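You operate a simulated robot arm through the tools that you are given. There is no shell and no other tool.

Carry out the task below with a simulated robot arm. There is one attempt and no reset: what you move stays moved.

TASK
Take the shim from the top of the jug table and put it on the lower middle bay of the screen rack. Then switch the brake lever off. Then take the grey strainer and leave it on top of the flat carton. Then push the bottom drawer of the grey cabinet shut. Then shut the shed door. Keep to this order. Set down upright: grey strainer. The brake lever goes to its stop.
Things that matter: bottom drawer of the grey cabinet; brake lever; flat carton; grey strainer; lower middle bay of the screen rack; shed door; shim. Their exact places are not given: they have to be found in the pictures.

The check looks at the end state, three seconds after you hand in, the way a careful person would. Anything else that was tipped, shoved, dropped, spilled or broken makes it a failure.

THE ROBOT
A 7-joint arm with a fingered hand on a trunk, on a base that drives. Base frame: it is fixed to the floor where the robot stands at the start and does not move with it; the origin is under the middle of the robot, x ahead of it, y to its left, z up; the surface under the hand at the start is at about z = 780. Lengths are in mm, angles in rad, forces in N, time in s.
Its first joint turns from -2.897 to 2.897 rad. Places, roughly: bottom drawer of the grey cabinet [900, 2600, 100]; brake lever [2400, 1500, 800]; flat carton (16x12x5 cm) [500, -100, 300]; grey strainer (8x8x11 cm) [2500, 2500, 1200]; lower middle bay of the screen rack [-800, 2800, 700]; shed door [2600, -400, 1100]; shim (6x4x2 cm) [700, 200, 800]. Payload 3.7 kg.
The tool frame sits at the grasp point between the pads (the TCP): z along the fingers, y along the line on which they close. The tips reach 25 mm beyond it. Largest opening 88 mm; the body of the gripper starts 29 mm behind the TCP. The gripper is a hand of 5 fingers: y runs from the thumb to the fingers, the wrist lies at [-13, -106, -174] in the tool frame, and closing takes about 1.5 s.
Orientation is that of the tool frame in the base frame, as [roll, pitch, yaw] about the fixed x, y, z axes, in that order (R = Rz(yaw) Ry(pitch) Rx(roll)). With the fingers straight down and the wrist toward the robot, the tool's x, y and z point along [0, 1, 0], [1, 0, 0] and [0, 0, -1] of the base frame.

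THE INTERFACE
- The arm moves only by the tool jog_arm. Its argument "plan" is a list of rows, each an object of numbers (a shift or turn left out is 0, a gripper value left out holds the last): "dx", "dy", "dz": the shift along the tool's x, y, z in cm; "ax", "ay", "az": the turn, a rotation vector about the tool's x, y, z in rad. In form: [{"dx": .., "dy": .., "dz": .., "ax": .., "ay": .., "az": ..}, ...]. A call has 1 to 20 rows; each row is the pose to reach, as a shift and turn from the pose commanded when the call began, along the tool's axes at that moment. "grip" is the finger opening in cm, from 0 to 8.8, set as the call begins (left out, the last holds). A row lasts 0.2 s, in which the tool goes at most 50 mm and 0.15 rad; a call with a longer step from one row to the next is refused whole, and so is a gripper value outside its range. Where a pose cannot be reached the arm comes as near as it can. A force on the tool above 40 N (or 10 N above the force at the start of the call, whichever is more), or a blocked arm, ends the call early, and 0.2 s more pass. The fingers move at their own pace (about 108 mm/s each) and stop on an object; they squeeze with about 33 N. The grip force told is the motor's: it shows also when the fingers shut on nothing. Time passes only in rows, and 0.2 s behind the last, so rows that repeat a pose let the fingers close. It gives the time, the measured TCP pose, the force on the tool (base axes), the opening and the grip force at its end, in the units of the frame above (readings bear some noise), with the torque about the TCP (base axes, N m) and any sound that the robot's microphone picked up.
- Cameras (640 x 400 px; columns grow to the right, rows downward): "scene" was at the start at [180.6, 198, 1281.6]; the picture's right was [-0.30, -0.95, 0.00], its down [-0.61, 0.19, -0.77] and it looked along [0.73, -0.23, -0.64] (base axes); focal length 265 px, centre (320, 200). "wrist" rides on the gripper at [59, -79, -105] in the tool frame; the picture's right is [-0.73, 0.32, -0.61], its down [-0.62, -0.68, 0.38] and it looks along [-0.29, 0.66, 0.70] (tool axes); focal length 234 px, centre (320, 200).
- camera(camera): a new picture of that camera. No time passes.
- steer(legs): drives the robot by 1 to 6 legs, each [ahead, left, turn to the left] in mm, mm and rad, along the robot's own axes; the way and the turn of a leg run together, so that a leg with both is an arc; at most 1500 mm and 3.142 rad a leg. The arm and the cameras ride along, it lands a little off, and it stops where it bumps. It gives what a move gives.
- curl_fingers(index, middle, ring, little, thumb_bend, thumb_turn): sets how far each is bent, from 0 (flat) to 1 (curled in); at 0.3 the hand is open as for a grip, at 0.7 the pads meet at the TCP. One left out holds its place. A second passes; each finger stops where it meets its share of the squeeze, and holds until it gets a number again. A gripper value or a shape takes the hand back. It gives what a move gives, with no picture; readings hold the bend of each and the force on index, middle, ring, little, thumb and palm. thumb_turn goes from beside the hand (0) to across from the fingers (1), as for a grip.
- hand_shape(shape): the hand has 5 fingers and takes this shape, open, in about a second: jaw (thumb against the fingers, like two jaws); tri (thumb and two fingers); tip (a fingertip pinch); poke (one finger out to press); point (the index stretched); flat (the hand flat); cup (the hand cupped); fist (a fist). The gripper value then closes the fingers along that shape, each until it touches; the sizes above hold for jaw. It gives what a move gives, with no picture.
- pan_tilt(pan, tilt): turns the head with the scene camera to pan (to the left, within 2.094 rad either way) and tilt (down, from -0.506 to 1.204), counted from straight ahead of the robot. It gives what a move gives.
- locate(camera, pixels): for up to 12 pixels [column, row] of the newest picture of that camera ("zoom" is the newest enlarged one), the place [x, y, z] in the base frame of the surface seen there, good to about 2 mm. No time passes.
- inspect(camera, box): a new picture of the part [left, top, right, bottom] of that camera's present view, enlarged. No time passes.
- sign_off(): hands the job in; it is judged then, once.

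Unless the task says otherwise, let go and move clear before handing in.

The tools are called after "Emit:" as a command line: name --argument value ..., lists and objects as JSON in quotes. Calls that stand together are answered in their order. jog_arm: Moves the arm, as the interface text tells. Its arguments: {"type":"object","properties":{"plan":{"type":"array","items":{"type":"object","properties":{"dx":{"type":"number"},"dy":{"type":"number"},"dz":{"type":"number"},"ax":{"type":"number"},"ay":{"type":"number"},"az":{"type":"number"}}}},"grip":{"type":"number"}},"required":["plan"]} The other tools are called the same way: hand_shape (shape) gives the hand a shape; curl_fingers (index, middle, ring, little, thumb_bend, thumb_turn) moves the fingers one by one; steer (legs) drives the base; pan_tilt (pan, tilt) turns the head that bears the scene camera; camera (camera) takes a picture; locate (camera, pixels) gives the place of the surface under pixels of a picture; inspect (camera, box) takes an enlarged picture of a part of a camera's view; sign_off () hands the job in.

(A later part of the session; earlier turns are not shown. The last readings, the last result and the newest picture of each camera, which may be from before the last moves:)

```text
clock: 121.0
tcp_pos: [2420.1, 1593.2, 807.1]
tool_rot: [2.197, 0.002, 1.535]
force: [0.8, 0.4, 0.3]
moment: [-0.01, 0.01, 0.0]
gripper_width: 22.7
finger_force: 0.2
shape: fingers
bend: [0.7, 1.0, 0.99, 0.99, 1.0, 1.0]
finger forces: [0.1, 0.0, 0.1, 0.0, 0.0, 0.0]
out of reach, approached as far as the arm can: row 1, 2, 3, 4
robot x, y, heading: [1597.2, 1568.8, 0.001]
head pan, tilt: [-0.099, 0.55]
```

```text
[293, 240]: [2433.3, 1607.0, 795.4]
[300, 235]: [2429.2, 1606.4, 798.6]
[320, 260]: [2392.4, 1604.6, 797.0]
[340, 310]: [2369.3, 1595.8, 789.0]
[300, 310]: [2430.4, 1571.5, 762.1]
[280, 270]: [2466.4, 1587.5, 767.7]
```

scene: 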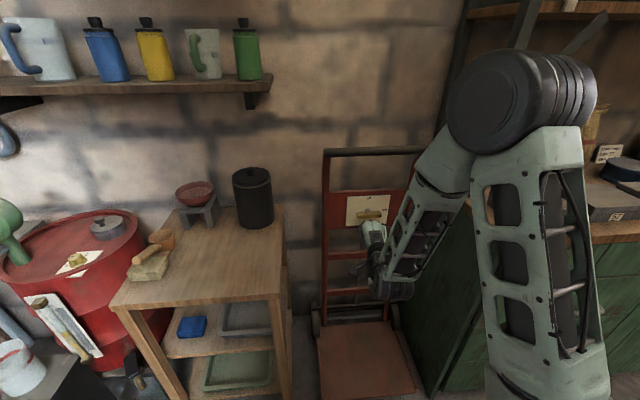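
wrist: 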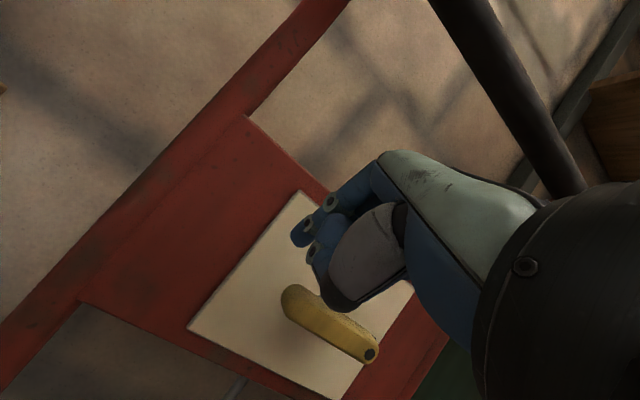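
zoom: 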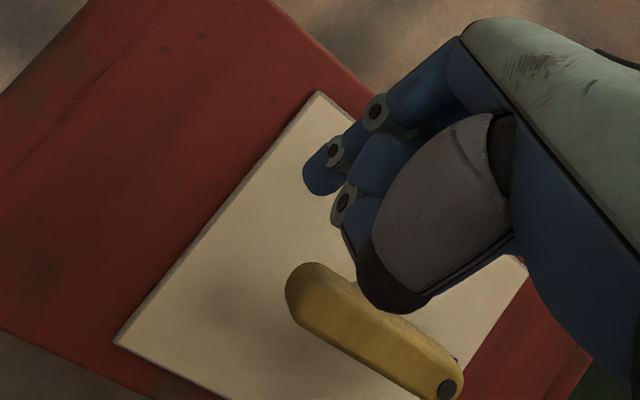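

The arm hits a limit to the right at this orientation, so I'll strafe the base right by 30 mm to bring the fingertip over the bar's left arm.

Emit:
steer --legs '[[0, -32, 0]]'

Emit:
inspect --camera "wrist" --box '[200, 140, 400, 360]'

Emit:
locate --camera "zoom" --pixels '[[310, 185], [330, 165], [350, 300], [300, 275], [420, 340], [450, 385]]'

```text
clock: 121.8
tcp_pos: [2421.3, 1560.6, 807.4]
tool_rot: [2.196, 0.002, 1.536]
force: [0.4, 0.4, -0.6]
moment: [0.02, 0.04, 0.02]
gripper_width: 23.0
finger_force: 0.0
shape: fingers
bend: [0.7, 1.0, 0.99, 0.99, 1.0, 1.0]
finger forces: [0.0, 0.0, 0.0, 0.1, 0.1, 0.1]
robot x, y, heading: [1601.3, 1532.6, 0.007]
head pan, tilt: [-0.099, 0.55]
```

```text
1.82 times, centred on (300, 250) of wrist
```

zoom: 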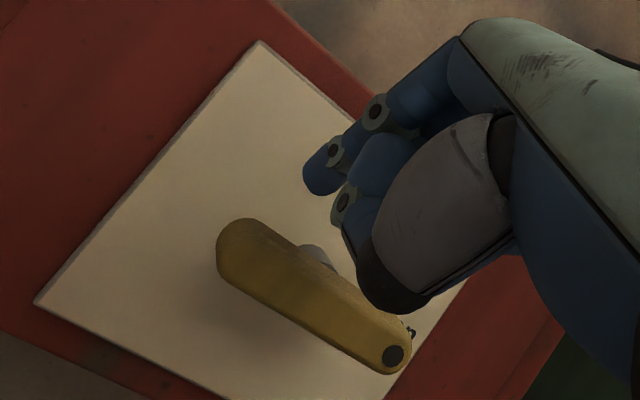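

```text
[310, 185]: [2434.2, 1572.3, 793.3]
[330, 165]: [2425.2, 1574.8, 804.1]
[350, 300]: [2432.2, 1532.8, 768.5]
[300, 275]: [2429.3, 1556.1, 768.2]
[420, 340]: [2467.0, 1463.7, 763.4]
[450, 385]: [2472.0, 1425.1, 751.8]
```

The fingertip (y≈1563) is above the bar's left arm with the pivot at y≈1536. To leave room for the sideways part of the arc, I'll jog left 3 cm and strafe the base right 28 mm.

Emit:
jog_arm --plan '[{"dx": 1.5}, {"dx": 3.0}, {"dx": 3.0}]'

Emit:
steer --legs '[[0, -26, 0]]'

Emit:
jog_arm --plan '[{}]'

Emit:
inspect --camera "wrist" --box '[200, 140, 400, 360]'

Emit:
locate --camera "zoom" --pixels '[[310, 185], [330, 165], [350, 300], [300, 275], [320, 188]]'

```text
clock: 122.7
tcp_pos: [2421.4, 1592.0, 807.2]
tool_rot: [2.195, 0.001, 1.536]
force: [-0.1, -0.3, 0.6]
moment: [0.04, -0.05, 0.03]
gripper_width: 22.5
finger_force: 0.1
shape: fingers
bend: [0.7, 1.0, 0.99, 0.99, 1.0, 1.0]
finger forces: [0.0, 0.0, 0.0, 0.0, 0.0, 0.0]
robot x, y, heading: [1602.0, 1536.2, 0.003]
head pan, tilt: [-0.099, 0.55]
```

```text
clock: 123.5
tcp_pos: [2421.3, 1565.5, 807.5]
tool_rot: [2.195, 0.003, 1.534]
force: [-0.6, -0.9, 0.4]
moment: [0.03, 0.03, 0.01]
gripper_width: 22.7
finger_force: 0.1
shape: fingers
bend: [0.7, 1.0, 0.99, 0.99, 1.0, 1.0]
finger forces: [0.0, 0.0, 0.1, 0.0, 0.1, 0.0]
robot x, y, heading: [1600.2, 1506.5, 0.005]
head pan, tilt: [-0.099, 0.55]
```

```text
clock: 123.9
tcp_pos: [2421.7, 1564.8, 806.9]
tool_rot: [2.196, 0.002, 1.535]
force: [-0.5, 0.4, -0.2]
moment: [0.02, -0.02, -0.02]
gripper_width: 22.9
finger_force: 0.1
shape: fingers
bend: [0.7, 1.0, 0.99, 0.99, 1.0, 1.0]
finger forces: [0.0, 0.1, 0.1, 0.1, 0.0, 0.1]
robot x, y, heading: [1600.2, 1506.2, -0.001]
head pan, tilt: [-0.099, 0.55]
```

```text
1.82 times, centred on (300, 250) of wrist
```

zoom: 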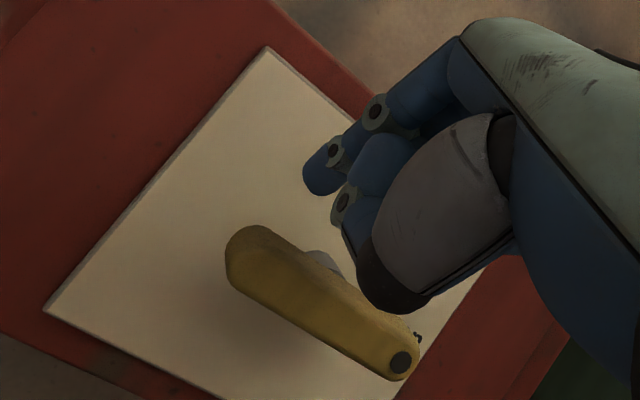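

```text
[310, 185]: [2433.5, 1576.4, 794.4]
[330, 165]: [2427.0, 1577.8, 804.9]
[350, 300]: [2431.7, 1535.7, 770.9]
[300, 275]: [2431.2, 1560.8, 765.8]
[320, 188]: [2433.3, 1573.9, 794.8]
```

The tip is above the left arm. I'll press down in small steps along the first half of the arc and then check.

Emit:
jog_arm --plan '[{"dx": 0, "dy": -0.58, "dz": 0.91}, {"dx": 0.1, "dy": -0.87, "dz": 1.36}, {"dx": 0.3, "dy": -1.68, "dz": 1.94}, {"dx": 0.4, "dy": -2.5, "dz": 2.53}, {"dx": 0.4, "dy": -2.5, "dz": 2.53}]'

Emit:
inspect --camera "wrist" --box '[200, 140, 400, 360]'

Emit:
inspect --camera "scene" --box '[280, 150, 440, 290]'

```text
clock: 125.1
tcp_pos: [2427.3, 1567.9, 771.6]
tool_rot: [2.194, 0.002, 1.535]
force: [-0.4, 0.6, -0.5]
moment: [0.01, -0.01, -0.03]
gripper_width: 22.7
finger_force: 0.1
shape: fingers
bend: [0.7, 1.0, 0.99, 0.99, 1.0, 1.0]
finger forces: [0.2, 0.0, 0.1, 0.0, 0.1, 0.0]
robot x, y, heading: [1599.7, 1508.5, 0.007]
head pan, tilt: [-0.099, 0.55]
```

```text
1.82 times, centred on (300, 250) of wrist
```

zoom: 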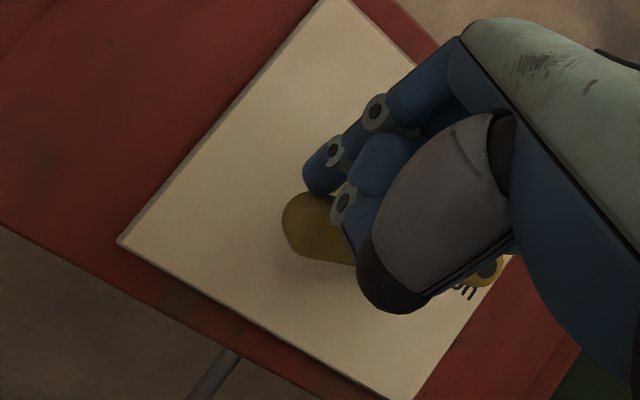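

```text
2.86 times, centred on (360, 220) of scene
```

zoom: 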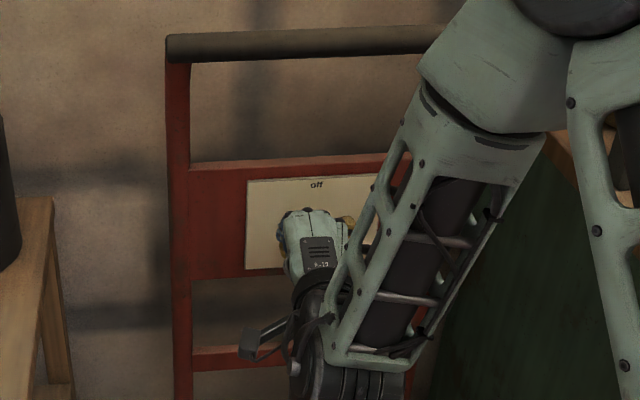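

The bar has begun turning and forces are low. I'll continue down and then right, along the arc.

Emit:
jog_arm --plan '[{"dx": -0.1, "dy": -0.65, "dz": 0.47}, {"dx": -0.5, "dy": -1.22, "dz": 0.87}, {"dx": -1.1, "dy": -1.71, "dz": 1.22}, {"dx": -1.8, "dy": -2.11, "dz": 1.51}, {"dx": -1.8, "dy": -2.11, "dz": 1.51}]'

Emit:
inspect --camera "wrist" --box '[200, 140, 400, 360]'

Emit:
inspect --camera "scene" --box '[280, 150, 440, 290]'

```text
clock: 125.9
tcp_pos: [2426.8, 1563.1, 754.0]
tool_rot: [2.185, 0.0, 1.547]
force: [-6.1, 6.3, 12.1]
moment: [-0.35, -0.17, -0.11]
gripper_width: 23.7
finger_force: 7.4
shape: fingers
bend: [0.7, 1.0, 0.99, 0.99, 1.0, 1.0]
finger forces: [2.8, 0.0, 12.0, 0.0, 0.0, 0.1]
robot x, y, heading: [1598.0, 1504.6, 0.004]
head pan, tilt: [-0.099, 0.55]
stopped in row 4: the force on the tool passed its limit at 46 N (the readings are from after the stop); the commanded pose is now the measured one
```

```text
1.82 times, centred on (300, 250) of wrist
```

zoom: 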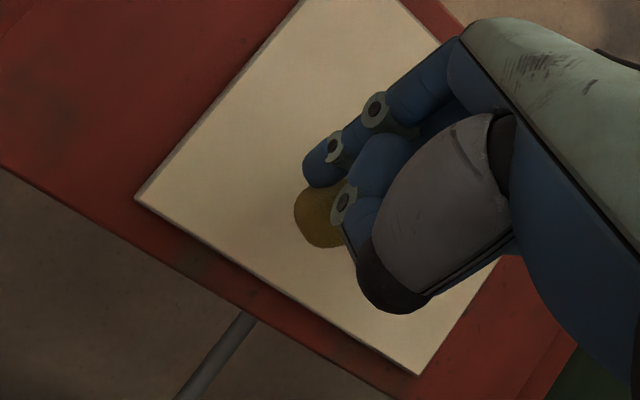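

```text
2.86 times, centred on (360, 220) of scene
```

zoom: 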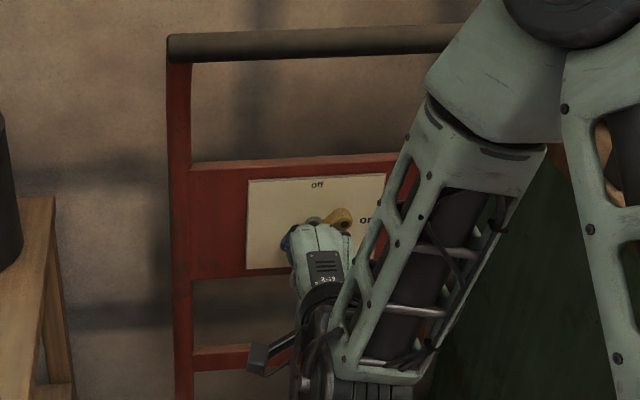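

The curled ring finger (12 N) is touching the raised right arm and blocking it. I'll back the hand off and look at the lever, then finish from the right side with the index, where no other finger interferes.

Emit:
jog_arm --plan '[{"dy": -1.45, "dz": -2.0}, {"dy": -2.91, "dz": -4.07}, {"dy": -4.0, "dz": -5.7}, {"dy": -4.0, "dz": -5.7}]'

Emit:
camera --camera "wrist"

Emit:
inspect --camera "scene" --box '[280, 150, 440, 290]'

```text
clock: 126.9
tcp_pos: [2369.4, 1569.3, 752.1]
tool_rot: [2.189, -0.001, 1.544]
force: [0.4, -0.2, 0.5]
moment: [0.0, -0.01, 0.03]
gripper_width: 22.9
finger_force: 0.0
shape: fingers
bend: [0.7, 1.0, 0.99, 0.99, 1.0, 1.0]
finger forces: [0.1, 0.1, 0.0, 0.0, 0.0, 0.1]
out of reach, approached as far as the arm can: row 3, 4
robot x, y, heading: [1598.8, 1507.0, 0.001]
head pan, tilt: [-0.099, 0.55]
```

```text
taken
```

wrist: 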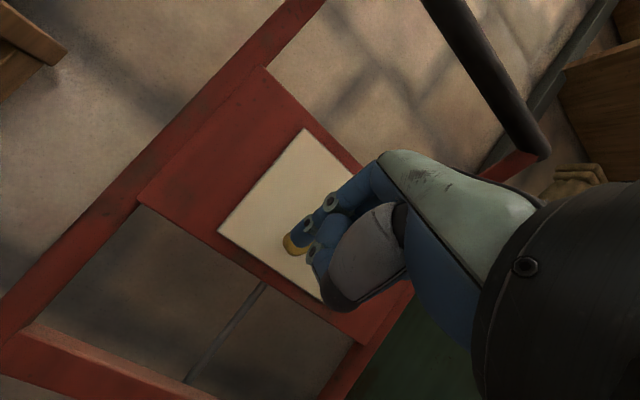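

```text
2.86 times, centred on (360, 220) of scene
```

zoom: 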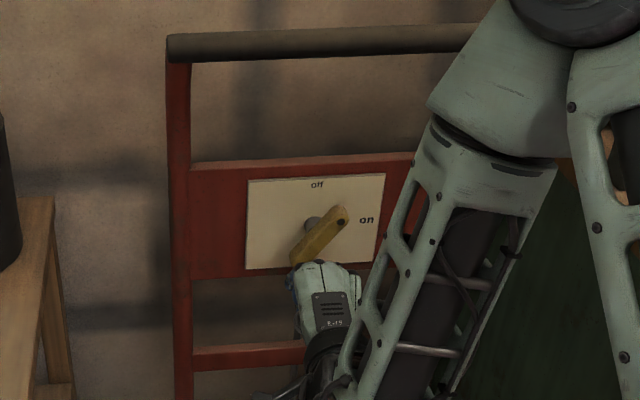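

The lever now stands about 40° up from "on". I'll locate its ends to plan the second push from the right.

Emit:
locate --camera "zoom" --pixels '[[340, 220], [320, 235], [300, 252], [312, 222], [345, 212], [333, 240], [317, 184]]'

Emit:
inspect --camera "scene" --box '[335, 190, 415, 250]'

```text
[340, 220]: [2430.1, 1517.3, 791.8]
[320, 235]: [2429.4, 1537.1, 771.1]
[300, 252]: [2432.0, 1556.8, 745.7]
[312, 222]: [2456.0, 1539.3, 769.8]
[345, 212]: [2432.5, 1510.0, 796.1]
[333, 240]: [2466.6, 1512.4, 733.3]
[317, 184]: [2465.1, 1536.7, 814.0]
```

```text
6.67 times, centred on (375, 220) of scene
```

zoom: 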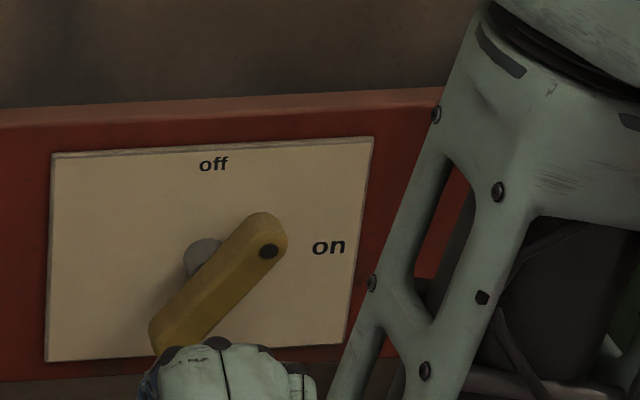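

The dot end is at (1517,792) and the pivot near (1536,766), so about 40° remains. I'll raise the hand to z≈791 just in front of the bar, then strafe the base right about 80 mm.

Emit:
jog_arm --plan '[{"dy": 1.5, "dz": -0.2}, {"dy": 3.0, "dz": -0.4}, {"dy": 4.3, "dz": -0.6}, {"dy": 4.3, "dz": -0.6}]'

Emit:
steer --legs '[[0, -82, 0]]'

Emit:
jog_arm --plan '[{}]'

Emit:
camera --camera "wrist"

Emit:
camera --camera "scene"

```text
clock: 127.9
tcp_pos: [2391.8, 1568.7, 792.6]
tool_rot: [2.187, -0.001, 1.545]
force: [0.0, -0.4, 0.5]
moment: [0.0, 0.02, 0.0]
gripper_width: 22.6
finger_force: 0.1
shape: fingers
bend: [0.7, 1.0, 0.99, 0.99, 1.0, 1.0]
finger forces: [0.0, 0.0, 0.0, 0.0, 0.0, 0.0]
robot x, y, heading: [1596.2, 1510.4, 0.003]
head pan, tilt: [-0.099, 0.55]
```

```text
clock: 129.0
tcp_pos: [2391.5, 1486.5, 791.4]
tool_rot: [2.188, -0.001, 1.547]
force: [0.2, 0.2, 0.3]
moment: [0.01, -0.01, 0.0]
gripper_width: 22.7
finger_force: 0.0
shape: fingers
bend: [0.7, 1.0, 0.99, 0.99, 1.0, 1.0]
finger forces: [0.0, 0.1, 0.1, 0.1, 0.1, 0.0]
robot x, y, heading: [1599.5, 1427.5, 0.006]
head pan, tilt: [-0.099, 0.55]
```

```text
clock: 129.4
tcp_pos: [2392.3, 1487.1, 790.8]
tool_rot: [2.188, -0.001, 1.545]
force: [0.5, -0.1, 0.1]
moment: [-0.01, 0.02, 0.01]
gripper_width: 22.7
finger_force: 0.1
shape: fingers
bend: [0.7, 1.0, 0.99, 0.99, 1.0, 1.0]
finger forces: [0.1, 0.0, 0.0, 0.0, 0.0, 0.1]
robot x, y, heading: [1598.2, 1425.1, 0.007]
head pan, tilt: [-0.099, 0.55]
```

```text
taken
```

wrist: 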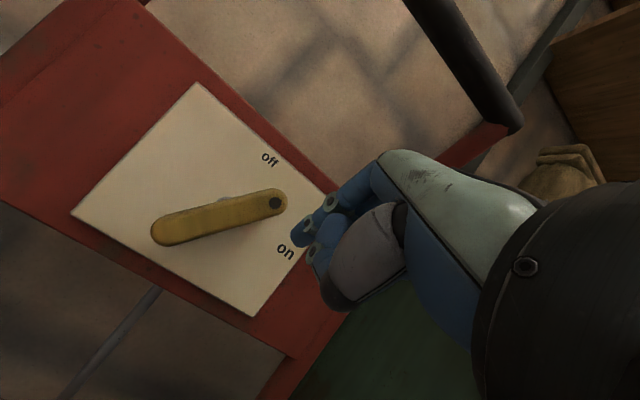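

```text
taken
```

scene: 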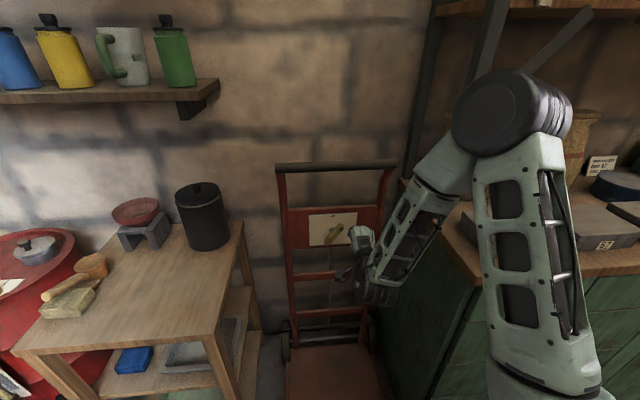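

The index is right of the dot end with nothing else in the way. I'll move forward about 34 mm, then push left and up along the arc.

Emit:
jog_arm --plan '[{"dy": 1.0, "dz": 1.38}, {"dy": 1.98, "dz": 2.76}, {"dy": 1.98, "dz": 2.76}]'

Emit:
jog_arm --plan '[{"dx": 0.5}, {"dx": 1.0}, {"dx": 1.6, "dy": 0.33, "dz": -0.23}, {"dx": 2.2, "dy": 0.81, "dz": -0.58}, {"dx": 2.5, "dy": 1.1, "dz": -0.75}, {"dx": 2.8, "dy": 1.3, "dz": -0.93}, {"dx": 3.1, "dy": 1.4, "dz": -1.0}, {"dx": 3.1, "dy": 1.4, "dz": -1.0}]'

Emit:
camera --camera "wrist"

Emit:
inspect --camera "scene" --box '[290, 190, 390, 270]'

```text
clock: 130.2
tcp_pos: [2425.8, 1484.6, 791.7]
tool_rot: [2.188, -0.001, 1.546]
force: [-0.2, 1.1, 0.6]
moment: [-0.01, 0.0, 0.01]
gripper_width: 22.6
finger_force: 0.1
shape: fingers
bend: [0.7, 1.0, 0.99, 0.99, 1.0, 1.0]
finger forces: [0.0, 0.0, 0.0, 0.0, 0.1, 0.1]
robot x, y, heading: [1602.3, 1429.4, 0.004]
head pan, tilt: [-0.099, 0.55]
```

```text
clock: 132.0
tcp_pos: [2427.3, 1516.3, 809.1]
tool_rot: [2.189, -0.002, 1.546]
force: [0.5, -1.9, -0.3]
moment: [-0.03, 0.01, -0.03]
gripper_width: 22.2
finger_force: 0.9
shape: fingers
bend: [0.7, 1.0, 0.99, 0.99, 1.0, 1.0]
finger forces: [1.3, 0.0, 0.1, 0.1, 0.1, 0.0]
robot x, y, heading: [1595.4, 1424.9, 0.011]
head pan, tilt: [-0.099, 0.55]
```

```text
taken
```

wrist: 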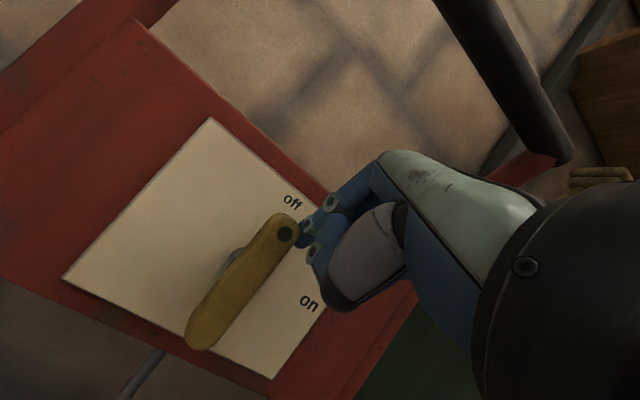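

```text
5.00 times, centred on (340, 230) of scene
```

zoom: 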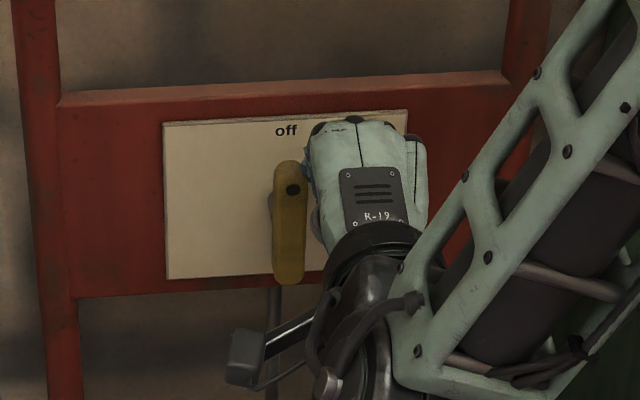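

The lever is nearly vertical. I'll press further left in small steps until the force shows the stop.

Emit:
jog_arm --plan '[{"dx": 0.2}, {"dx": 0.4}, {"dx": 0.6}, {"dx": 0.8}, {"dx": 1.0}, {"dx": 1.2}]'

Emit:
inspect --camera "scene" --box '[290, 190, 390, 270]'

Emit:
locate --camera "zoom" --pixels '[[293, 190], [290, 270], [290, 230], [287, 165]]'

```text
clock: 133.1
tcp_pos: [2427.2, 1517.7, 809.6]
tool_rot: [2.186, 0.003, 1.533]
force: [-0.6, -11.6, 4.7]
moment: [-0.09, -0.06, -0.21]
gripper_width: 21.7
finger_force: 6.0
shape: fingers
bend: [0.7, 1.0, 0.99, 0.99, 1.0, 1.0]
finger forces: [12.4, 0.0, 0.0, 0.0, 0.1, 0.1]
robot x, y, heading: [1598.8, 1424.4, 0.008]
head pan, tilt: [-0.099, 0.55]
stopped in row 5: the force on the tool passed its limit at 42 N (the readings are from after the stop); the commanded pose is now the measured one
```

```text
5.00 times, centred on (340, 230) of scene
```

zoom: 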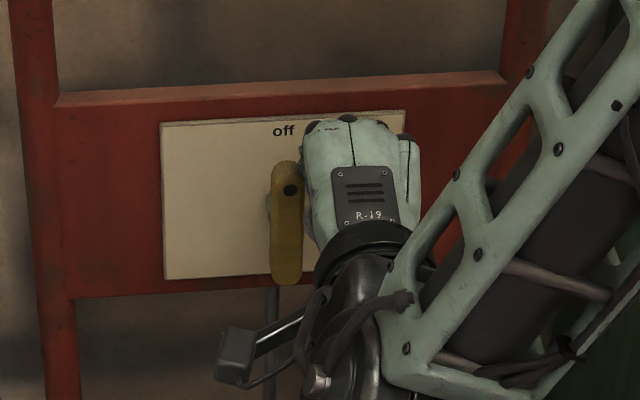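

```text
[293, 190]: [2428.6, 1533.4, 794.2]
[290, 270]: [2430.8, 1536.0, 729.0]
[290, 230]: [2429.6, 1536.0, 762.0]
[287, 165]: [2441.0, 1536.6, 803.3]
```

The lever is at its stop pointing to "off" (42 N, y≈1536 top and bottom). I'll ease off to the right, then drive the base straight back.

Emit:
jog_arm --plan '[{"dx": -1.0}, {"dx": -1.5}, {"dx": -1.5}]'

Emit:
steer --legs '[[-250, 0, 0]]'

Emit:
camera --camera "scene"

Emit:
inspect --camera "scene" --box '[240, 150, 400, 270]'

```text
clock: 133.9
tcp_pos: [2428.3, 1505.8, 808.9]
tool_rot: [2.183, 0.001, 1.536]
force: [0.2, 0.5, -0.1]
moment: [0.0, 0.0, -0.02]
gripper_width: 22.7
finger_force: 0.1
shape: fingers
bend: [0.7, 1.0, 0.99, 0.99, 1.0, 1.0]
finger forces: [0.0, 0.0, 0.1, 0.0, 0.1, 0.0]
robot x, y, heading: [1599.4, 1422.9, -0.001]
head pan, tilt: [-0.099, 0.55]
```

```text
clock: 135.5
tcp_pos: [2248.9, 1492.9, 810.3]
tool_rot: [2.183, 0.0, 1.531]
force: [-0.8, -0.4, 0.1]
moment: [-0.02, -0.01, 0.02]
gripper_width: 22.5
finger_force: 0.1
shape: fingers
bend: [0.7, 1.0, 0.99, 0.99, 1.0, 1.0]
finger forces: [0.1, 0.0, 0.0, 0.0, 0.0, 0.1]
robot x, y, heading: [1418.3, 1420.7, -0.0]
head pan, tilt: [-0.099, 0.55]
stopped in leg 1: the robot was blocked; the commanded pose is now the measured one
```

```text
taken
```

scene: 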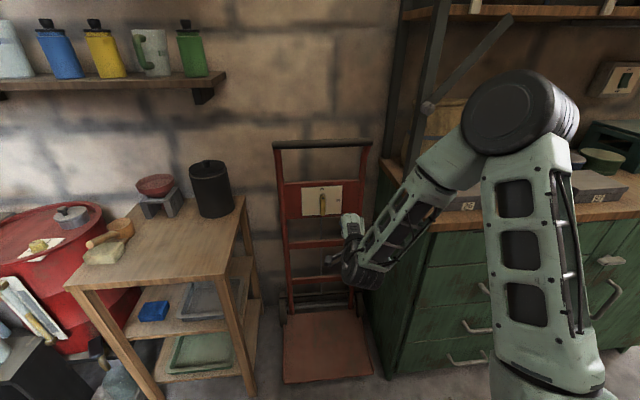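

```text
3.33 times, centred on (320, 210) of scene
```

zoom: 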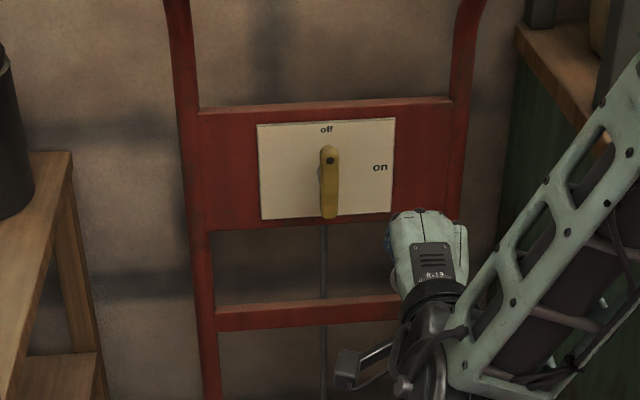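

The lever points straight up to "off". The base bumped something behind (rear ≈1044), so I'll move forward 60, raise the hand, and check behind me.

Emit:
steer --legs '[[70, 0, 0]]'

Emit:
jog_arm --plan '[{"dy": 3, "dz": -2.2}, {"dy": 6, "dz": -4.4}, {"dy": 9, "dz": -6.5}, {"dy": 12, "dz": -8.7}, {"dy": 15, "dz": -10.8}, {"dy": 18, "dz": -13}, {"dy": 21, "dz": -15}, {"dy": 24, "dz": -17}, {"dy": 24, "dz": -17}]'

Emit:
pan_tilt --pan 2.09 --tilt 0.7

Emit:
camera --camera "scene"

Emit:
pan_tilt --pan 1.2 --tilt 0.1

Emit:
camera --camera "scene"

```text
clock: 136.5
tcp_pos: [2319.1, 1491.5, 811.6]
tool_rot: [2.183, 0.001, 1.532]
force: [-0.1, 0.2, -0.4]
moment: [-0.02, 0.01, 0.01]
gripper_width: 22.6
finger_force: 0.0
shape: fingers
bend: [0.7, 1.0, 0.99, 0.99, 1.0, 1.0]
finger forces: [0.1, 0.0, 0.1, 0.0, 0.0, 0.0]
robot x, y, heading: [1490.7, 1422.7, -0.006]
head pan, tilt: [-0.099, 0.55]
```

```text
clock: 138.5
tcp_pos: [2317.1, 1489.1, 1104.2]
tool_rot: [2.185, 0.001, 1.533]
force: [-0.1, -0.3, 0.2]
moment: [-0.01, 0.0, 0.03]
gripper_width: 22.6
finger_force: 0.2
shape: fingers
bend: [0.7, 1.0, 0.99, 0.99, 1.0, 1.0]
finger forces: [0.1, 0.0, 0.1, 0.1, 0.0, 0.1]
robot x, y, heading: [1492.8, 1422.3, -0.002]
head pan, tilt: [-0.099, 0.55]
```

```text
clock: 140.6
tcp_pos: [2317.4, 1490.3, 1104.7]
tool_rot: [2.183, 0.002, 1.528]
force: [-0.5, 0.1, -0.2]
moment: [0.01, -0.02, 0.01]
gripper_width: 22.3
finger_force: 0.1
shape: fingers
bend: [0.7, 1.0, 0.99, 0.99, 1.0, 1.0]
finger forces: [0.0, 0.0, 0.0, 0.0, 0.2, 0.0]
robot x, y, heading: [1490.0, 1421.0, -0.004]
head pan, tilt: [2.089, 0.7]
```

```text
taken
```

scene: 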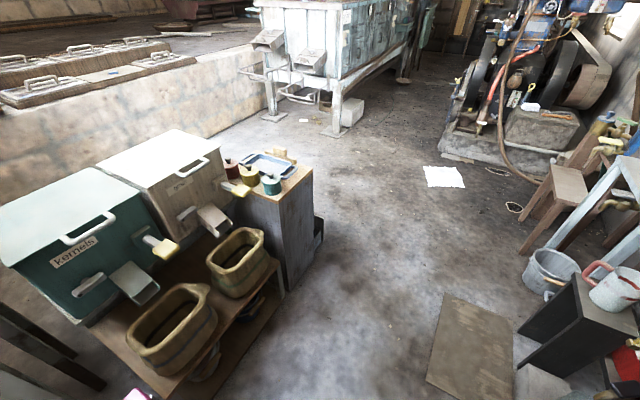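

```text
clock: 141.7
tcp_pos: [2317.6, 1489.8, 1105.1]
tool_rot: [2.182, 0.001, 1.531]
force: [0.2, -0.1, -1.1]
moment: [0.01, 0.02, -0.04]
gripper_width: 22.4
finger_force: 0.1
shape: fingers
bend: [0.7, 1.0, 0.99, 0.99, 1.0, 1.0]
finger forces: [0.0, 0.0, 0.0, 0.0, 0.1, 0.0]
robot x, y, heading: [1492.0, 1420.5, -0.011]
head pan, tilt: [1.201, 0.099]
```

```text
taken
```

scene: 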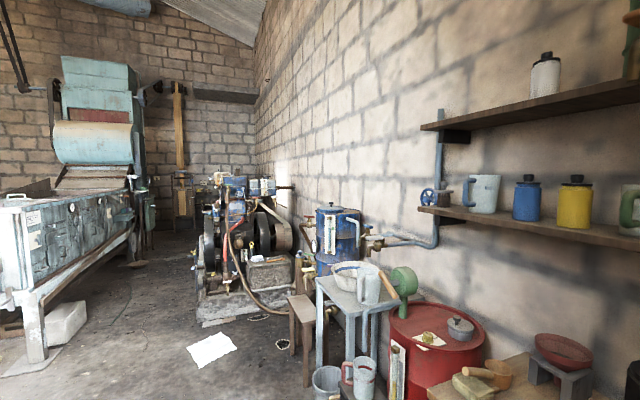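

Behind me nothing is disturbed. I'll strafe left and turn about 30° left to face the left end of the wall shelf, staying off the mat.

Emit:
steer --legs '[[20, 550, 0], [0, 0, 0.53]]'

Emit:
pan_tilt --pan 0.1 --tilt 0.15

Emit:
camera --camera "scene"

Emit:
inspect --camera "scene" --box '[200, 80, 440, 260]'

```text
clock: 146.1
tcp_pos: [2292.8, 2214.2, 1104.7]
tool_rot: [2.185, 0.0, 1.822]
force: [-0.5, 0.1, -0.4]
moment: [0.01, -0.01, 0.02]
gripper_width: 22.5
finger_force: 0.0
shape: fingers
bend: [0.7, 1.0, 0.99, 0.99, 1.0, 1.0]
finger forces: [0.0, 0.0, 0.0, 0.1, 0.0, 0.1]
robot x, y, heading: [1521.7, 1906.7, 0.285]
head pan, tilt: [1.201, 0.099]
stopped in leg 2: the robot was blocked; the commanded pose is now the measured one
```

```text
clock: 147.4
tcp_pos: [2293.6, 2213.1, 1104.5]
tool_rot: [2.184, 0.001, 1.821]
force: [-0.7, 0.4, -0.1]
moment: [-0.01, 0.03, -0.03]
gripper_width: 22.2
finger_force: 0.1
shape: fingers
bend: [0.7, 1.0, 0.99, 0.99, 1.0, 1.0]
finger forces: [0.1, 0.1, 0.1, 0.1, 0.0, 0.0]
robot x, y, heading: [1517.8, 1908.3, 0.287]
head pan, tilt: [0.099, 0.15]
```

```text
taken
```

scene: 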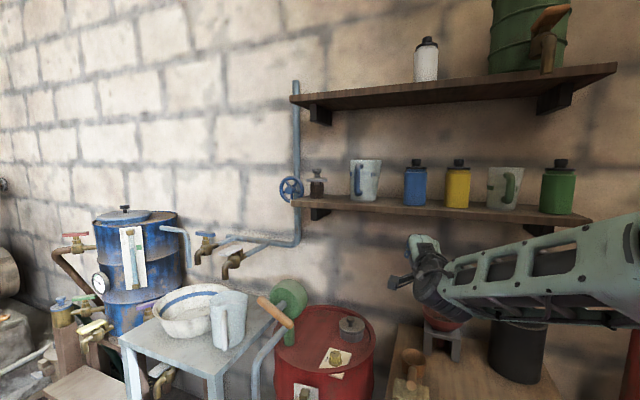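

```text
2.22 times, centred on (320, 170) of scene
```

zoom: 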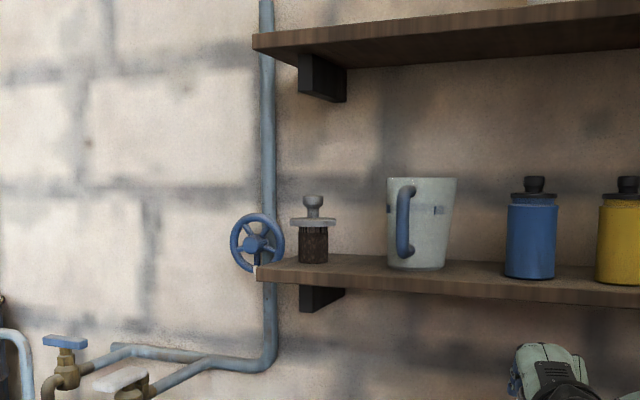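

The turn was blocked, so the base is longer than I assumed (half-length ≈430) and its rear-left corner touches the shelf side. I'll shift to a freer spot in the aisle, turn to face +y there, then strafe toward the wall side.

Emit:
steer --legs '[[-18, -211, 0], [0, 0, 1.284]]'

Emit:
pan_tilt --pan -1.0 --tilt 0.5

Emit:
camera --camera "scene"

Emit:
pan_tilt --pan 0.6 --tilt 0.6

Emit:
camera --camera "scene"

```text
clock: 152.2
tcp_pos: [1505.9, 2530.9, 1104.5]
tool_rot: [2.184, 0.001, 3.085]
force: [-0.2, -0.6, 0.2]
moment: [0.03, 0.06, 0.02]
gripper_width: 22.4
finger_force: 0.0
shape: fingers
bend: [0.7, 1.0, 0.99, 0.99, 1.0, 1.0]
finger forces: [0.0, 0.0, 0.1, 0.0, 0.0, 0.1]
robot x, y, heading: [1564.4, 1704.4, 1.551]
head pan, tilt: [0.099, 0.15]
```

```text
clock: 153.6
tcp_pos: [1505.8, 2530.7, 1104.8]
tool_rot: [2.183, 0.001, 3.084]
force: [-0.1, -0.9, -0.7]
moment: [-0.03, 0.04, -0.01]
gripper_width: 22.6
finger_force: 0.1
shape: fingers
bend: [0.7, 1.0, 0.99, 0.99, 1.0, 1.0]
finger forces: [0.0, 0.0, 0.0, 0.0, 0.0, 0.1]
robot x, y, heading: [1558.4, 1703.8, 1.549]
head pan, tilt: [-1.0, 0.499]
```

```text
taken
```

scene: 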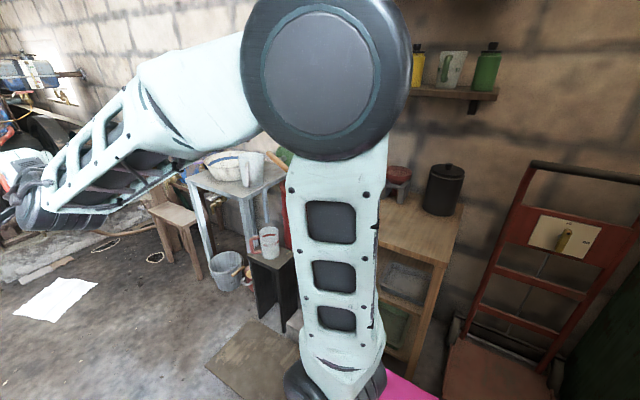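

```text
clock: 155.2
tcp_pos: [1506.8, 2530.9, 1105.1]
tool_rot: [2.185, 0.001, 3.086]
force: [-0.1, -0.1, 0.5]
moment: [0.04, 0.0, -0.02]
gripper_width: 22.6
finger_force: 0.0
shape: fingers
bend: [0.7, 1.0, 0.99, 0.99, 1.0, 1.0]
finger forces: [0.1, 0.1, 0.1, 0.1, 0.1, 0.1]
robot x, y, heading: [1562.1, 1701.3, 1.551]
head pan, tilt: [0.6, 0.6]
```

```text
taken
```

scene: 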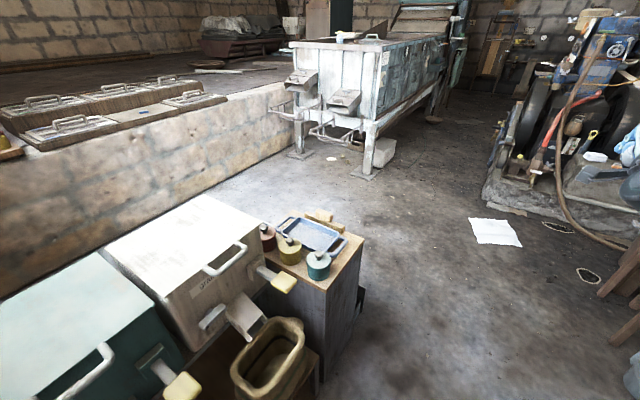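

The robot now faces +y in the clear part of the aisle. I'll reorient the hand here in free space: open it, roll -90° about the tool axis so the fingers are left and the thumb right, then level it to a slight downward pitch.

Emit:
hand_shape --shape "tri"

Emit:
jog_arm --plan '[{"az": -0.14}, {"az": -0.28}, {"az": -0.42}, {"az": -0.56}, {"az": -0.7}, {"az": -0.84}, {"az": -0.98}, {"az": -1.12}, {"az": -1.26}, {"az": -1.4}, {"az": -1.53}, {"az": -1.53}]'

Emit:
pan_tilt --pan -0.2 --tilt 0.2

Emit:
camera --camera "scene"

Emit:
camera --camera "wrist"

```text
clock: 156.1
tcp_pos: [1507.1, 2531.0, 1104.8]
tool_rot: [2.183, 0.0, 3.086]
force: [0.3, 0.4, 0.1]
moment: [-0.02, -0.01, 0.0]
gripper_width: 87.8
finger_force: 0.0
shape: tri
bend: [0.3, 0.3, 0.99, 0.99, 0.3, 0.98]
finger forces: [0.0, 0.1, 0.1, 0.1, 0.0, 0.0]
robot x, y, heading: [1563.1, 1701.0, 1.549]
head pan, tilt: [0.6, 0.6]
```

```text
clock: 158.7
tcp_pos: [1506.0, 2532.3, 1104.3]
tool_rot: [3.087, 0.957, -1.695]
force: [-0.4, 0.8, 0.0]
moment: [0.05, -0.03, 0.01]
gripper_width: 87.9
finger_force: 0.2
shape: tri
bend: [0.3, 0.3, 0.99, 0.99, 0.3, 0.98]
finger forces: [0.0, 0.0, 0.1, 0.0, 0.0, 0.1]
out of reach, approached as far as the arm can: row 3
robot x, y, heading: [1562.7, 1699.1, 1.546]
head pan, tilt: [0.6, 0.6]
```

```text
clock: 159.9
tcp_pos: [1505.2, 2530.8, 1105.3]
tool_rot: [3.086, 0.959, -1.699]
force: [-0.3, -1.2, -0.3]
moment: [0.0, -0.01, 0.01]
gripper_width: 87.8
finger_force: 0.1
shape: tri
bend: [0.3, 0.3, 0.99, 0.99, 0.3, 0.98]
finger forces: [0.0, 0.0, 0.0, 0.0, 0.1, 0.1]
robot x, y, heading: [1561.5, 1698.7, 1.546]
head pan, tilt: [-0.201, 0.201]
```

```text
taken
```

scene: 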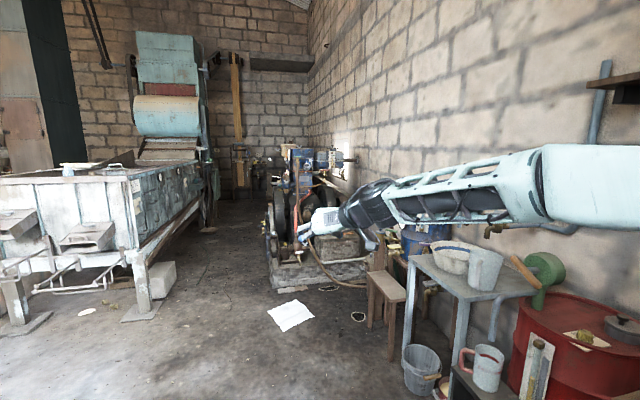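

```text
taken
```

wrist: 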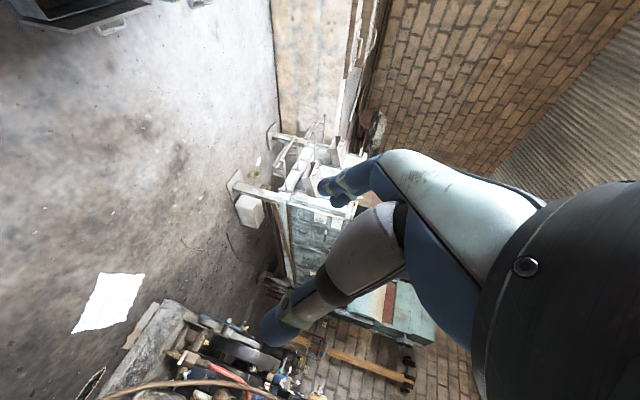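

The orientation was reached (fingers left, thumb right). I'll now level the pitch to about 0.22 rad down, then raise the hand to about z=1300.

Emit:
jog_arm --plan '[{"ay": -0.14}, {"ay": -0.28}, {"ay": -0.4}, {"ay": -0.4}]'

Emit:
jog_arm --plan '[{"dx": -4}, {"dx": -8}, {"dx": -12}, {"dx": -16}, {"dx": -20}, {"dx": -20}]'

Emit:
camera --camera "scene"

```text
clock: 160.9
tcp_pos: [1506.3, 2531.6, 1104.6]
tool_rot: [2.995, 1.356, -1.795]
force: [0.4, 0.3, -0.4]
moment: [0.0, 0.01, 0.02]
gripper_width: 87.9
finger_force: 0.2
shape: tri
bend: [0.3, 0.3, 0.99, 0.99, 0.3, 0.98]
finger forces: [0.1, 0.0, 0.0, 0.0, 0.0, 0.1]
robot x, y, heading: [1561.2, 1699.9, 1.555]
head pan, tilt: [-0.201, 0.201]
```

```text
clock: 162.3
tcp_pos: [1515.7, 2572.5, 1300.3]
tool_rot: [2.996, 1.355, -1.794]
force: [-0.4, 0.7, 0.0]
moment: [0.03, 0.02, 0.0]
gripper_width: 88.0
finger_force: 0.1
shape: tri
bend: [0.3, 0.3, 0.99, 0.99, 0.3, 0.98]
finger forces: [0.1, 0.1, 0.0, 0.1, 0.1, 0.0]
robot x, y, heading: [1563.4, 1701.3, 1.554]
head pan, tilt: [-0.201, 0.201]
```

```text
taken
```

scene: 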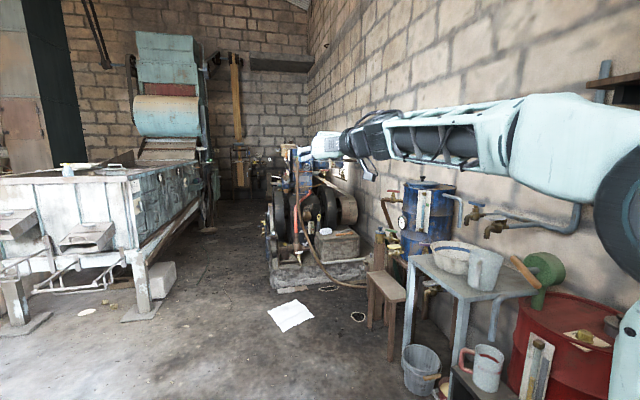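

The hand is level at z=1300. I'll move the base closer to the wall side and turn right to heading ≈1.2, keeping clear of the mat and the stand.

Emit:
steer --legs '[[82, -140, 0], [0, 0, -0.354]]'

Emit:
pan_tilt --pan -0.6 --tilt 0.1

Emit:
camera --camera "scene"

Emit:
camera --camera "wrist"

```text
clock: 164.8
tcp_pos: [1964.0, 2614.7, 1301.0]
tool_rot: [2.989, 1.354, -2.157]
force: [-0.2, 0.0, -0.4]
moment: [-0.03, 0.0, 0.02]
gripper_width: 87.9
finger_force: 0.1
shape: tri
bend: [0.3, 0.3, 0.99, 0.99, 0.3, 0.98]
finger forces: [0.0, 0.1, 0.0, 0.0, 0.0, 0.0]
robot x, y, heading: [1703.5, 1784.0, 1.193]
head pan, tilt: [-0.201, 0.201]
```

```text
clock: 165.7
tcp_pos: [1963.6, 2613.2, 1301.3]
tool_rot: [2.99, 1.355, -2.156]
force: [-0.1, 0.1, -0.1]
moment: [0.01, 0.02, 0.01]
gripper_width: 88.0
finger_force: 0.0
shape: tri
bend: [0.3, 0.3, 0.99, 0.99, 0.3, 0.98]
finger forces: [0.0, 0.1, 0.0, 0.0, 0.0, 0.0]
robot x, y, heading: [1705.9, 1782.9, 1.197]
head pan, tilt: [-0.6, 0.099]
```

```text
taken
```

scene: 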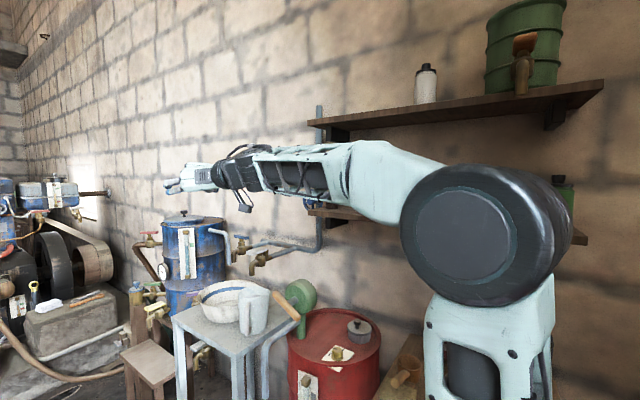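

```text
taken
```

wrist: 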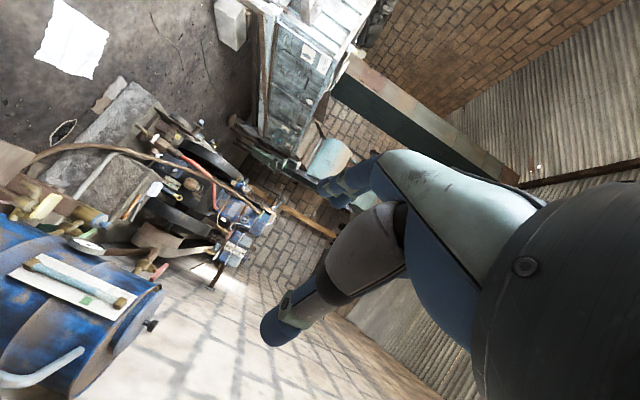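

I'll sweep the hand toward the pre-grasp point (2330,2467,1305) while turning it right by 0.68 rad about vertical.

Emit:
jog_arm --plan '[{"dx": -0.2, "dy": -3.6, "dz": 0.2, "ax": 0.06, "ay": -0.002, "az": 0.013}, {"dx": -0.4, "dy": -7.1, "dz": 0.3, "ax": 0.121, "ay": -0.004, "az": 0.026}, {"dx": -0.6, "dy": -10.7, "dz": 0.5, "ax": 0.181, "ay": -0.006, "az": 0.039}, {"dx": -0.8, "dy": -14.3, "dz": 0.7, "ax": 0.241, "ay": -0.008, "az": 0.052}, {"dx": -1.0, "dy": -17.9, "dz": 0.8, "ax": 0.302, "ay": -0.01, "az": 0.065}, {"dx": -1.2, "dy": -21.4, "dz": 1.0, "ax": 0.362, "ay": -0.012, "az": 0.079}, {"dx": -1.4, "dy": -25, "dz": 1.1, "ax": 0.423, "ay": -0.014, "az": 0.092}, {"dx": -1.6, "dy": -28.6, "dz": 1.3, "ax": 0.483, "ay": -0.016, "az": 0.105}, {"dx": -1.8, "dy": -32.2, "dz": 1.5, "ax": 0.543, "ay": -0.018, "az": 0.118}, {"dx": -2.0, "dy": -35.7, "dz": 1.6, "ax": 0.604, "ay": -0.02, "az": 0.131}, {"dx": -2.2, "dy": -39.3, "dz": 1.8, "ax": 0.664, "ay": -0.022, "az": 0.144}, {"dx": -2.2, "dy": -39.3, "dz": 1.8, "ax": 0.664, "ay": -0.022, "az": 0.144}]'

Emit:
camera --camera "scene"

Emit:
camera --camera "wrist"

```text
clock: 168.3
tcp_pos: [2329.1, 2467.6, 1307.0]
tool_rot: [2.989, 1.356, -2.837]
force: [0.1, 0.0, -0.1]
moment: [0.01, -0.01, -0.04]
gripper_width: 88.0
finger_force: 0.0
shape: tri
bend: [0.3, 0.3, 0.99, 0.99, 0.3, 0.98]
finger forces: [0.1, 0.0, 0.0, 0.1, 0.0, 0.0]
robot x, y, heading: [1705.8, 1779.3, 1.198]
head pan, tilt: [-0.6, 0.099]
```

```text
taken
```

scene: 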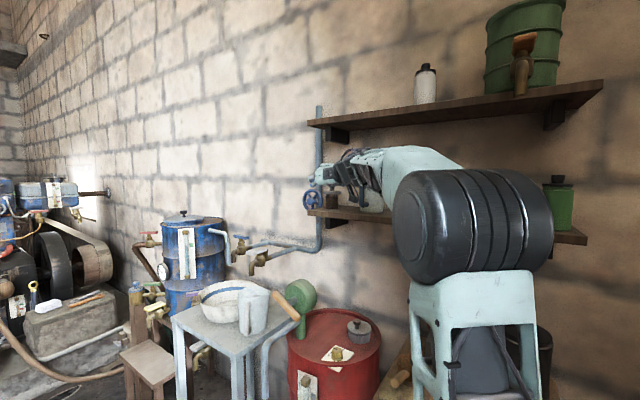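

```text
taken
```

wrist: 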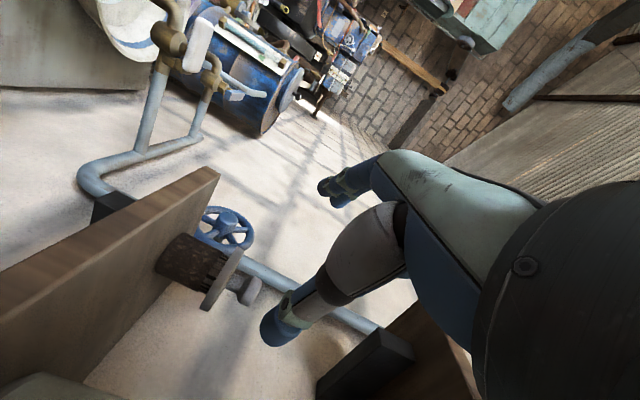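

The wrist view shows the strainer on its shelf: basket at (185,260), rim at (222,275), knob at (250,290). I'll measure its parts.

Emit:
inspect --camera "wrist" --box '[130, 180, 330, 360]'

Emit:
locate --camera "zoom" --pixels '[[390, 350], [375, 340], [345, 325], [295, 300], [290, 230], [250, 370], [310, 265], [170, 230], [395, 335], [380, 365], [355, 335], [110, 260]]'

```text
2.22 times, centred on (230, 270) of wrist
```

zoom: 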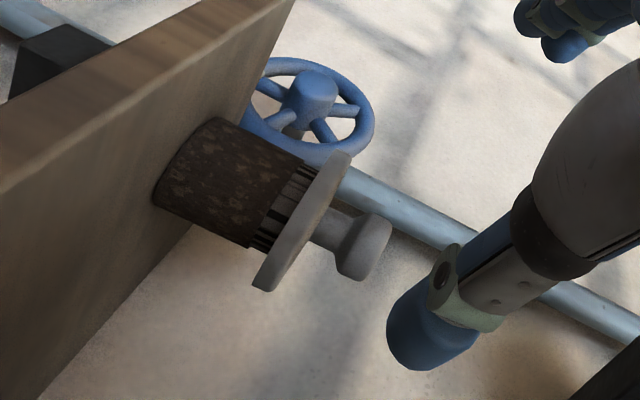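

```text
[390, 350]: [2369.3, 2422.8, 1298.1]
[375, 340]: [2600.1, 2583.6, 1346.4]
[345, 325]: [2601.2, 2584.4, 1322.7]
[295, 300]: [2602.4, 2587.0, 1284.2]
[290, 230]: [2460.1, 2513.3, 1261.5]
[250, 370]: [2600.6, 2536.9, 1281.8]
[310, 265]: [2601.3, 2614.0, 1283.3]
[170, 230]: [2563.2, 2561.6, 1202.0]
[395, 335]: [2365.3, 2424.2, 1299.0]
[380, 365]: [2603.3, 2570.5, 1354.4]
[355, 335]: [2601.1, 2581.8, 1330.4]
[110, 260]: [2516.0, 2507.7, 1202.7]
```

Emit:
locate --camera "zoom" --pixels '[[365, 245], [380, 225], [345, 270], [325, 225], [335, 210], [315, 245], [345, 160], [262, 285], [190, 180], [250, 200], [225, 125], [375, 270]]'

```text
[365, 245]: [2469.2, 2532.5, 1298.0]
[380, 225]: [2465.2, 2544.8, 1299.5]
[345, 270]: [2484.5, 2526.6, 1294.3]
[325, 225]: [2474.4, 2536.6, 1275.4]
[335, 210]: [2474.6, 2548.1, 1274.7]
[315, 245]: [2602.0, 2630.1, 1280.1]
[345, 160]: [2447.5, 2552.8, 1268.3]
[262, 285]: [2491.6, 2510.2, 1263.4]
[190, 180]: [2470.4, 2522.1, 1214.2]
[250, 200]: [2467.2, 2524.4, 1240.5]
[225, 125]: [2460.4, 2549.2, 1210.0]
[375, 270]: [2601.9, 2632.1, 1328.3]
```

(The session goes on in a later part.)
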